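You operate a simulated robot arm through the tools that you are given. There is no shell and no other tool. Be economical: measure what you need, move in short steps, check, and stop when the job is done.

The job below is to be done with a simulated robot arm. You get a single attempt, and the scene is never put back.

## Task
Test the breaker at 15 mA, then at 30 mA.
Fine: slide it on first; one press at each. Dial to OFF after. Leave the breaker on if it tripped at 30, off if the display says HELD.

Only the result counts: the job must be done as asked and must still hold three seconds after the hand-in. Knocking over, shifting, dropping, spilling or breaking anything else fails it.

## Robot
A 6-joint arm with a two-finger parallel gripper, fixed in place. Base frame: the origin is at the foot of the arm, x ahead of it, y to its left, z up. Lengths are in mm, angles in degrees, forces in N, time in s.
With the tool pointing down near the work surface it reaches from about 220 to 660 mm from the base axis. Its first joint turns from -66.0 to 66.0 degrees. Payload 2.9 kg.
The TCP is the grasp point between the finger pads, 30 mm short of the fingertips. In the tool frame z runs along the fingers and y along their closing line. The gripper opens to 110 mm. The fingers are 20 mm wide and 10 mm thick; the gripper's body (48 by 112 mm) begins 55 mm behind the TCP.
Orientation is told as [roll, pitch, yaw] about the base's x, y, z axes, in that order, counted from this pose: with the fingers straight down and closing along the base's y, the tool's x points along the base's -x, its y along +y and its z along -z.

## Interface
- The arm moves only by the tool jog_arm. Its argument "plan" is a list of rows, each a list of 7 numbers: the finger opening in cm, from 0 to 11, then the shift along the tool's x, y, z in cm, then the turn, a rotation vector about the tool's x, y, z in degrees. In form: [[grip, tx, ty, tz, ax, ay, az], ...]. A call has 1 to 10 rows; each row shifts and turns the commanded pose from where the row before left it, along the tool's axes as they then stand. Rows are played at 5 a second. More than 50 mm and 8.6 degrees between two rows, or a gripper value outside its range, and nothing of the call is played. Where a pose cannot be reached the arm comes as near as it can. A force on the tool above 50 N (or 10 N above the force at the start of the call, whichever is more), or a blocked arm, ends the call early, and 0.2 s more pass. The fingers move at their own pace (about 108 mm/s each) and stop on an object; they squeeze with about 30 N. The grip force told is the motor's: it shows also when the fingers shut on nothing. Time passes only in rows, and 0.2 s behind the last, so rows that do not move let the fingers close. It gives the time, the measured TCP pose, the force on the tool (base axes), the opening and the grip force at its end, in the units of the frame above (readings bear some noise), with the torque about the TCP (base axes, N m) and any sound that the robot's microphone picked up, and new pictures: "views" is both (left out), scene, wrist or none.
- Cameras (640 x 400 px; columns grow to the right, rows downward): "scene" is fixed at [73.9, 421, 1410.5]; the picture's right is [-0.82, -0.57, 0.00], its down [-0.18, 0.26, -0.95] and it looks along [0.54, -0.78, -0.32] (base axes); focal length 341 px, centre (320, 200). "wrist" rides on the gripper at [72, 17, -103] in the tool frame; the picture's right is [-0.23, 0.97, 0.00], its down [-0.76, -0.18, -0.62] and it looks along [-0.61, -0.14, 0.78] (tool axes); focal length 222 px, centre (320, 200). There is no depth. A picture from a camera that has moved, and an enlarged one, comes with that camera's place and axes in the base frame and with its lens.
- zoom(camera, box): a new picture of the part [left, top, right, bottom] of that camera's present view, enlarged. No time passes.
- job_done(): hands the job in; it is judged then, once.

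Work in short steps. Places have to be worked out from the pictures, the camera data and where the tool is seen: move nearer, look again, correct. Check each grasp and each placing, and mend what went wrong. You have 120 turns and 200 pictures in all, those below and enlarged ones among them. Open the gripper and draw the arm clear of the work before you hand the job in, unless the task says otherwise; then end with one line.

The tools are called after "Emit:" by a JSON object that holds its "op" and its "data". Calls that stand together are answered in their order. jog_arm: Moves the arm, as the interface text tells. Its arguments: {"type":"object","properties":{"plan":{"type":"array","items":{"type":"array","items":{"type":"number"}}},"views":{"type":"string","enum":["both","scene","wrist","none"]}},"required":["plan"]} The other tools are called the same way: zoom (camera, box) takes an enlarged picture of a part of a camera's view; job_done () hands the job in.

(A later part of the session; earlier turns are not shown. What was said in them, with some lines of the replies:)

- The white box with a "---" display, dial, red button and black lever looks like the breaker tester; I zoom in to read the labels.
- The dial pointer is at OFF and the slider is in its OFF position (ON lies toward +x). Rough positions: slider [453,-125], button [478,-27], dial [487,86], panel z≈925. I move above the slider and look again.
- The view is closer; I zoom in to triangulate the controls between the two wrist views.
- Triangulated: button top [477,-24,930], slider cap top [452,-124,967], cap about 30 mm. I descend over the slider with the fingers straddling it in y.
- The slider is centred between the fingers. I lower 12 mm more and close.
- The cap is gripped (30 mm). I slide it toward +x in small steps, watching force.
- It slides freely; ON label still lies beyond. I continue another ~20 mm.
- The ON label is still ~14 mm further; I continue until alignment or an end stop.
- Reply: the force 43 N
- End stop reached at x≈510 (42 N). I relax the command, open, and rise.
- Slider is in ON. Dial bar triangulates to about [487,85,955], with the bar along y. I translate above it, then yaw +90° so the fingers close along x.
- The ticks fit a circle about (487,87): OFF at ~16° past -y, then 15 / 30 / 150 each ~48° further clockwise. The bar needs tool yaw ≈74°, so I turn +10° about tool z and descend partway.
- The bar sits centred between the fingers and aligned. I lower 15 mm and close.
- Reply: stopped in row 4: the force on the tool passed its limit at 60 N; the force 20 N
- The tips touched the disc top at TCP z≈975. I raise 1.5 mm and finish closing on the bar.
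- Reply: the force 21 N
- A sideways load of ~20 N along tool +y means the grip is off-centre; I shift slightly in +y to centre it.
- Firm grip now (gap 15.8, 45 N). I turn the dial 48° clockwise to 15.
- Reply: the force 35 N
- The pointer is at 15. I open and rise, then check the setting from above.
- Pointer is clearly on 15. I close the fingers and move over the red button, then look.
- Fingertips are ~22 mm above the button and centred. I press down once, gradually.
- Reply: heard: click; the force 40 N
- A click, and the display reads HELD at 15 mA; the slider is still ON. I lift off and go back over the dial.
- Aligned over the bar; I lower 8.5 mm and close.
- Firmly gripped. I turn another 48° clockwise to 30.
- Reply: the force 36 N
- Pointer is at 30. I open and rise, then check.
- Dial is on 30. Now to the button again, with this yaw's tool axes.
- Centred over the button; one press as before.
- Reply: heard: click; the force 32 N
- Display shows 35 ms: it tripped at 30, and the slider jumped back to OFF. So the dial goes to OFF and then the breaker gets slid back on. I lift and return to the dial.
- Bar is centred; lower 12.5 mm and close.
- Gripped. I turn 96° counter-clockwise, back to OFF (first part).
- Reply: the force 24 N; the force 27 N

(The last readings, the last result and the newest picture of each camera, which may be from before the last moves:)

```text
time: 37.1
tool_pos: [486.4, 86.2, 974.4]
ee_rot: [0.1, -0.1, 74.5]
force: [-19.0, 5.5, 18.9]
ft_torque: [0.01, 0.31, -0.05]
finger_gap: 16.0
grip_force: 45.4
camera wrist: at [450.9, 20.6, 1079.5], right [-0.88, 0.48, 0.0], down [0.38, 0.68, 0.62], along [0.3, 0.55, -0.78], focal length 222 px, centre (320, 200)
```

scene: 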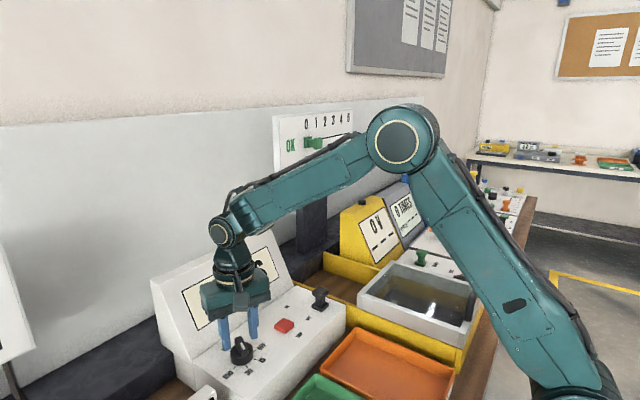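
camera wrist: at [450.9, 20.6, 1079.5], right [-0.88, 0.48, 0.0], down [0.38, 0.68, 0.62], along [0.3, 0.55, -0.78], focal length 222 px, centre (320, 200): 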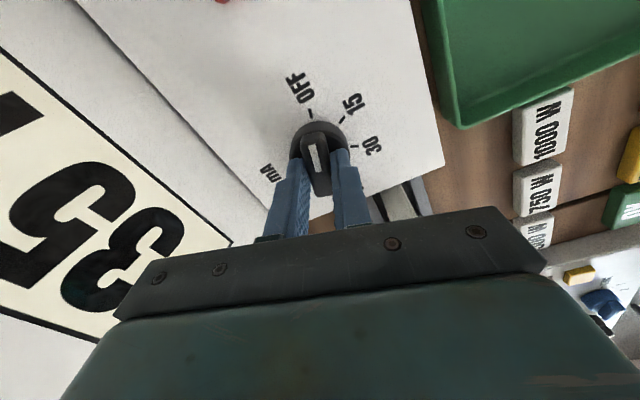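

Dial is back at OFF. Release, rise, and check it.

Emit:
{"op": "jog_arm", "data": {"plan": [[1.8, 0, 0, 0, 0, 0, 0], [3, 0, 0, 0, 0, 0, 0], [4, 0, 0, 0, 0, 0, 0], [4, 0, 0, -3, 0, 0, 0], [4, 0, 0, -4, 0, 0, 0], [4, 0, 0, 0, 0, 0, 0]], "views": "none"}}

Emit:
{"op": "zoom", "data": {"camera": "wrist", "box": [260, 50, 388, 170]}}

Emit:
{"op": "jog_arm", "data": {"plan": [[6, 0, 0, 0, 0, 0, 8.2], [6, 0, 0, 0, 0, 0, 8.2], [6, 0, 0, 0, 0, 0, 8.2], [6, 0, 0, 0, 0, 0, 8.2], [6, 0, 0, 0, 0, 0, 8.2], [6, 0, 0, 0, 0, 0, 8.2], [6, 0, 0, 0, 0, 0, 8.2], [6, 0, 0, 0, 0, 0, 8.2], [6, 0, 0, 0, 0, 0, 8.4], [6, 0, 0, 0, 0, 0, 0]]}}

```text
time: 38.5
tool_pos: [487.9, 85.2, 1044.4]
ee_rot: [0.2, -0.2, 74.2]
force: [0.9, 0.1, -0.2]
ft_torque: [0.01, 0.01, -0.03]
finger_gap: 39.9
grip_force: 0.0
```

```text
3.33 times, centred on (324, 110) of wrist
camera zoom: at [452.0, 19.1, 1148.6], right [-0.88, 0.48, 0.0], down [0.38, 0.68, 0.62], along [0.3, 0.55, -0.78], focal length 740 px, centre (307, 500)
```

zoom: 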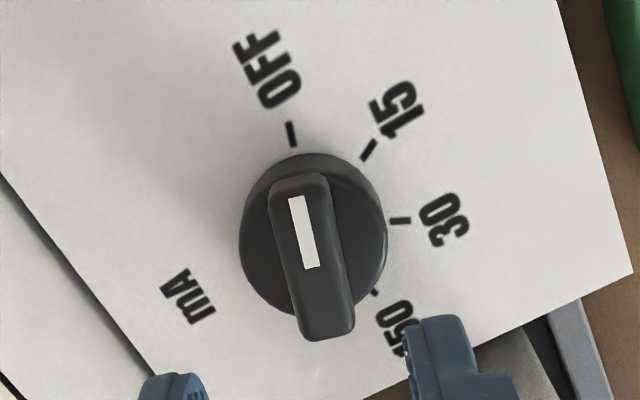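

```text
time: 40.7
tool_pos: [486.8, 84.1, 1043.7]
ee_rot: [0.0, 0.0, 0.1]
force: [-0.2, -0.2, -0.3]
ft_torque: [-0.01, 0.02, 0.02]
finger_gap: 60.0
grip_force: 0.0
camera wrist: at [415.2, 101.3, 1149.5], right [0.23, 0.97, 0.0], down [0.76, -0.18, 0.62], along [0.61, -0.14, -0.78], focal length 222 px, centre (320, 200)
```

scene: 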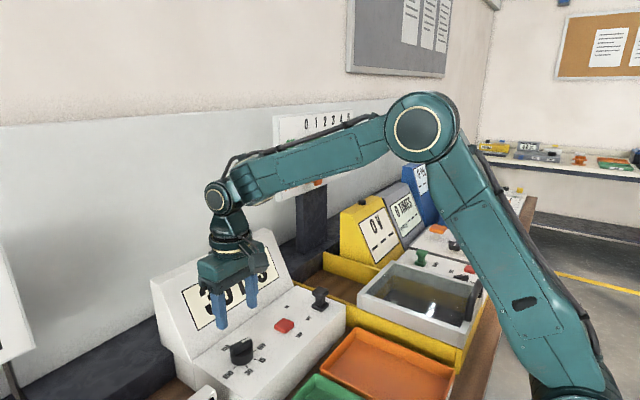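
wrist: 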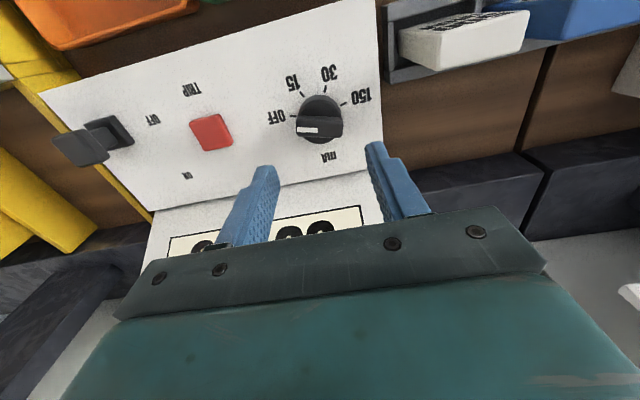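

Dial points to OFF. Now back to the slider at (453,-125).

Emit:
{"op": "jog_arm", "data": {"plan": [[6, 0.68, -4.2, 0, 0, 0, 0], [6, 0.68, -4.2, 0, 0, 0, 0], [6, 0.68, -4.2, 0, 0, 0, 0], [6, 0.68, -4.2, 0, 0, 0, 0], [6, 0.68, -4.2, 0, 0, 0, 0], [6, 0, 0, 4, 0, 0, 0], [6, 0, 0, 2.8, 0, 0, 0], [6, 0, 0, 0, 0, 0, 0]], "views": "wrist"}}

```text
time: 42.5
tool_pos: [452.3, -123.8, 977.9]
ee_rot: [0.1, -0.1, 0.3]
force: [-0.1, -0.7, 0.5]
ft_torque: [-0.04, -0.01, 0.0]
finger_gap: 60.1
grip_force: 0.1
camera wrist: at [380.7, -109.0, 1081.2], right [0.22, 0.97, 0.0], down [0.76, -0.18, 0.62], along [0.61, -0.14, -0.78], focal length 222 px, centre (320, 200)
```

wrist: 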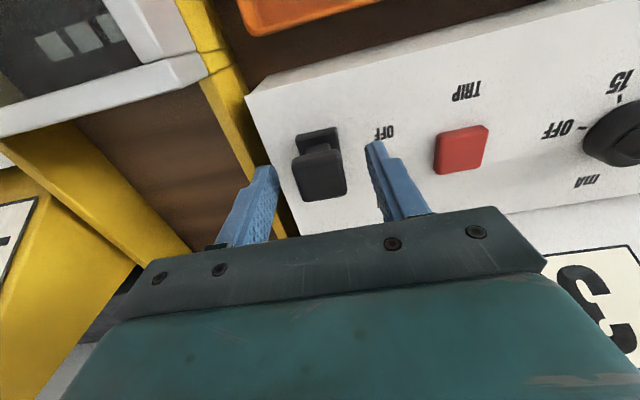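

Same view as the first time; lower 14 mm and close.

Emit:
{"op": "jog_arm", "data": {"plan": [[6, 0, 0.1, 1.4, 0, 0, 0], [3.2, 0, 0, 0, 0, 0, 0], [2.4, 0, 0, 0, 0, 0, 0], [1.5, 0, 0, 0, 0, 0, 0], [1.5, 0, 0, 0, 0, 0, 0]], "views": "none"}}

Emit:
{"op": "jog_arm", "data": {"plan": [[1.5, -0.8, 0, 0, 0, 0, 0], [1.5, -0.8, 0, 0, 0, 0, 0], [1.5, -0.8, 0, 0, 0, 0, 0], [1.5, -0.8, 0, 0, 0, 0, 0], [1.5, -0.8, 0, 0.05, 0, 0, 0], [1.5, -0.8, 0, 0, 0, 0, 0], [1.5, 0, 0, 0, 0, 0, 0]], "views": "wrist"}}

```text
time: 43.7
tool_pos: [452.4, -124.8, 963.2]
ee_rot: [-0.1, 0.1, -0.1]
force: [-0.8, -14.1, -5.6]
ft_torque: [-0.88, -0.57, -0.25]
finger_gap: 30.0
grip_force: 45.0
```

```text
time: 45.3
tool_pos: [501.7, -125.1, 962.5]
ee_rot: [0.0, -0.1, 0.1]
force: [-1.4, -23.7, 20.7]
ft_torque: [-0.21, 1.39, 0.06]
finger_gap: 30.1
grip_force: 45.1
camera wrist: at [429.1, -108.1, 1066.9], right [0.23, 0.97, 0.0], down [0.76, -0.18, 0.62], along [0.61, -0.14, -0.78], focal length 222 px, centre (320, 200)
```

wrist: 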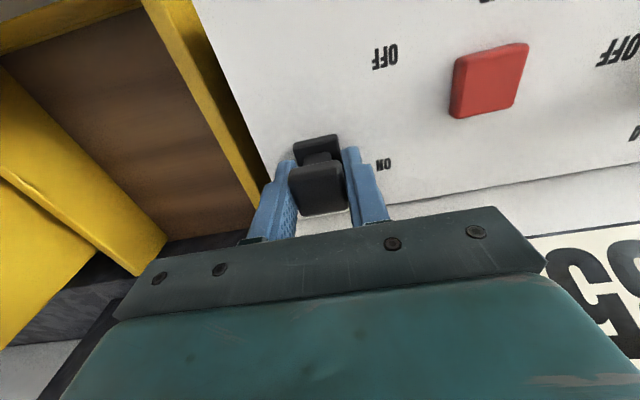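

Sliding well; the last stretch to the stop at x≈510, easing the -y side load.

Emit:
{"op": "jog_arm", "data": {"plan": [[1.5, -0.4, -0.1, 0, 0, 0, 0], [1.5, -0.4, 0, 0, 0, 0, 0], [1.5, -0.35, 0, 0, 0, 0, 0], [1.5, -0.3, 0, 0, 0, 0, 0], [1.5, 0, 0, 0, 0, 0, 0]], "views": "wrist"}}

```text
time: 46.5
tool_pos: [510.2, -125.6, 959.4]
ee_rot: [0.2, 1.0, 0.1]
force: [-35.5, -13.5, -9.4]
ft_torque: [-1.61, -0.14, 0.03]
finger_gap: 30.0
grip_force: 45.2
camera wrist: at [441.2, -108.6, 1064.5], right [0.23, 0.97, 0.0], down [0.77, -0.18, 0.61], along [0.59, -0.14, -0.79], focal length 222 px, centre (320, 200)
```

wrist: 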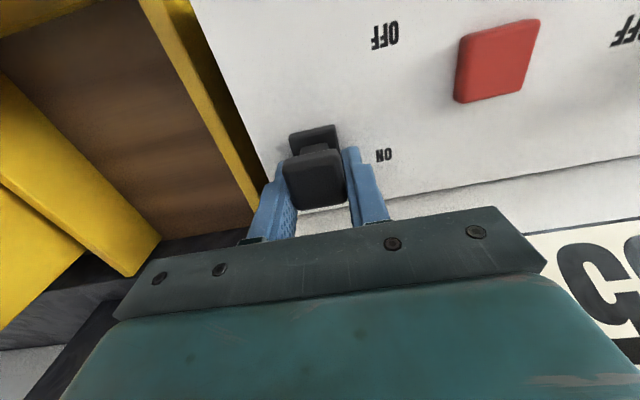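

End stop reached again. I relax, open, and rise well clear, moving back as well.

Emit:
{"op": "jog_arm", "data": {"plan": [[1.5, 0.4, 0, 0, 0, 0, 0], [3.5, 0, 0, 0, 0, 0, 0], [5, 0, 0, 0, 0, 0, 0], [6, 0, 0, 0, 0, 0, 0], [6, 0, 0, -3, 0, 0, 0], [6, 0, 0, -4.5, 0, 0, 0], [6, 0, 0, -4.8, 0, 0, 0], [6, 1, 0, -4.5, 0, 0, 0], [6, 4, 0, -2, 0, 0, 0], [6, 4, 0, 0, 0, 0, 0]]}}

Emit:
{"op": "zoom", "data": {"camera": "scene", "box": [140, 220, 380, 400]}}

Emit:
{"op": "zoom", "data": {"camera": "wrist", "box": [240, 20, 640, 260]}}

```text
time: 48.7
tool_pos: [423.2, -123.8, 1151.6]
ee_rot: [0.1, 0.0, 0.2]
force: [0.2, 0.3, 0.4]
ft_torque: [-0.01, 0.0, 0.01]
finger_gap: 59.8
grip_force: 0.1
camera wrist: at [350.8, -108.1, 1256.8], right [0.22, 0.97, 0.0], down [0.76, -0.18, 0.62], along [0.61, -0.14, -0.78], focal length 222 px, centre (320, 200)
```

scene: 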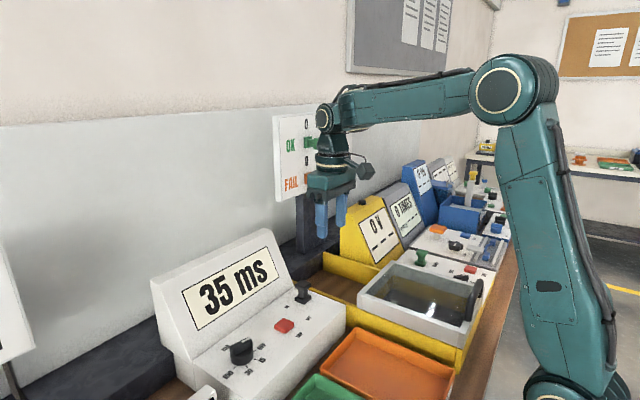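
wrist: 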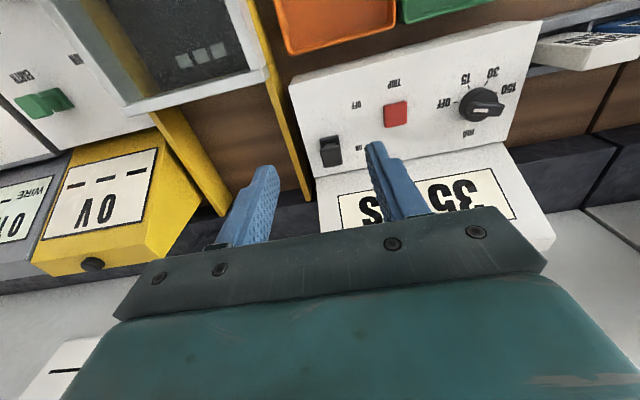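

```text
2.22 times, centred on (260, 310) of scene
camera zoom: at [73.9, 421.0, 1410.5], right [-0.82, -0.57, 0.0], down [-0.18, 0.26, -0.95], along [0.54, -0.78, -0.32], focal length 757 px, centre (453, -44)
```

zoom: 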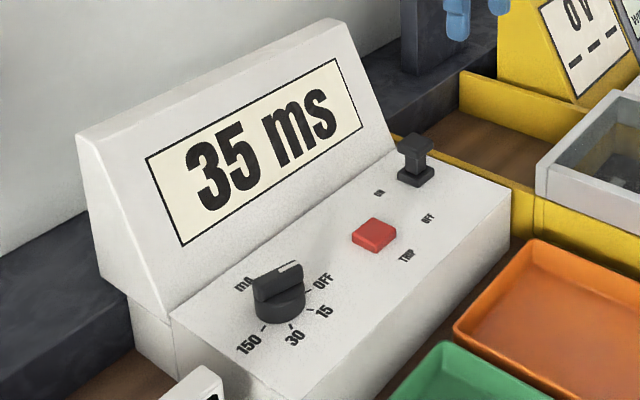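

```text
1.60 times, centred on (440, 140) of wrist
camera zoom: at [350.8, -108.1, 1256.8], right [0.22, 0.97, 0.0], down [0.76, -0.18, 0.62], along [0.61, -0.14, -0.78], focal length 355 px, centre (128, 296)
```

zoom: 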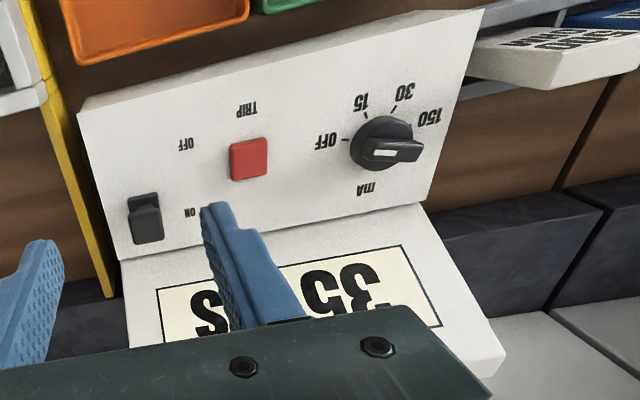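

The slider is on, the dial is at OFF, and the display still shows 35 ms. The gripper is open and clear of the work, so I hand in.

Emit:
{"op": "job_done", "data": {}}

```text
The job is handed in.
```

The breaker held at 15 mA and tripped at 30 mA in 35 ms, with one press at each; the dial is back at OFF and I slid the breaker back on.
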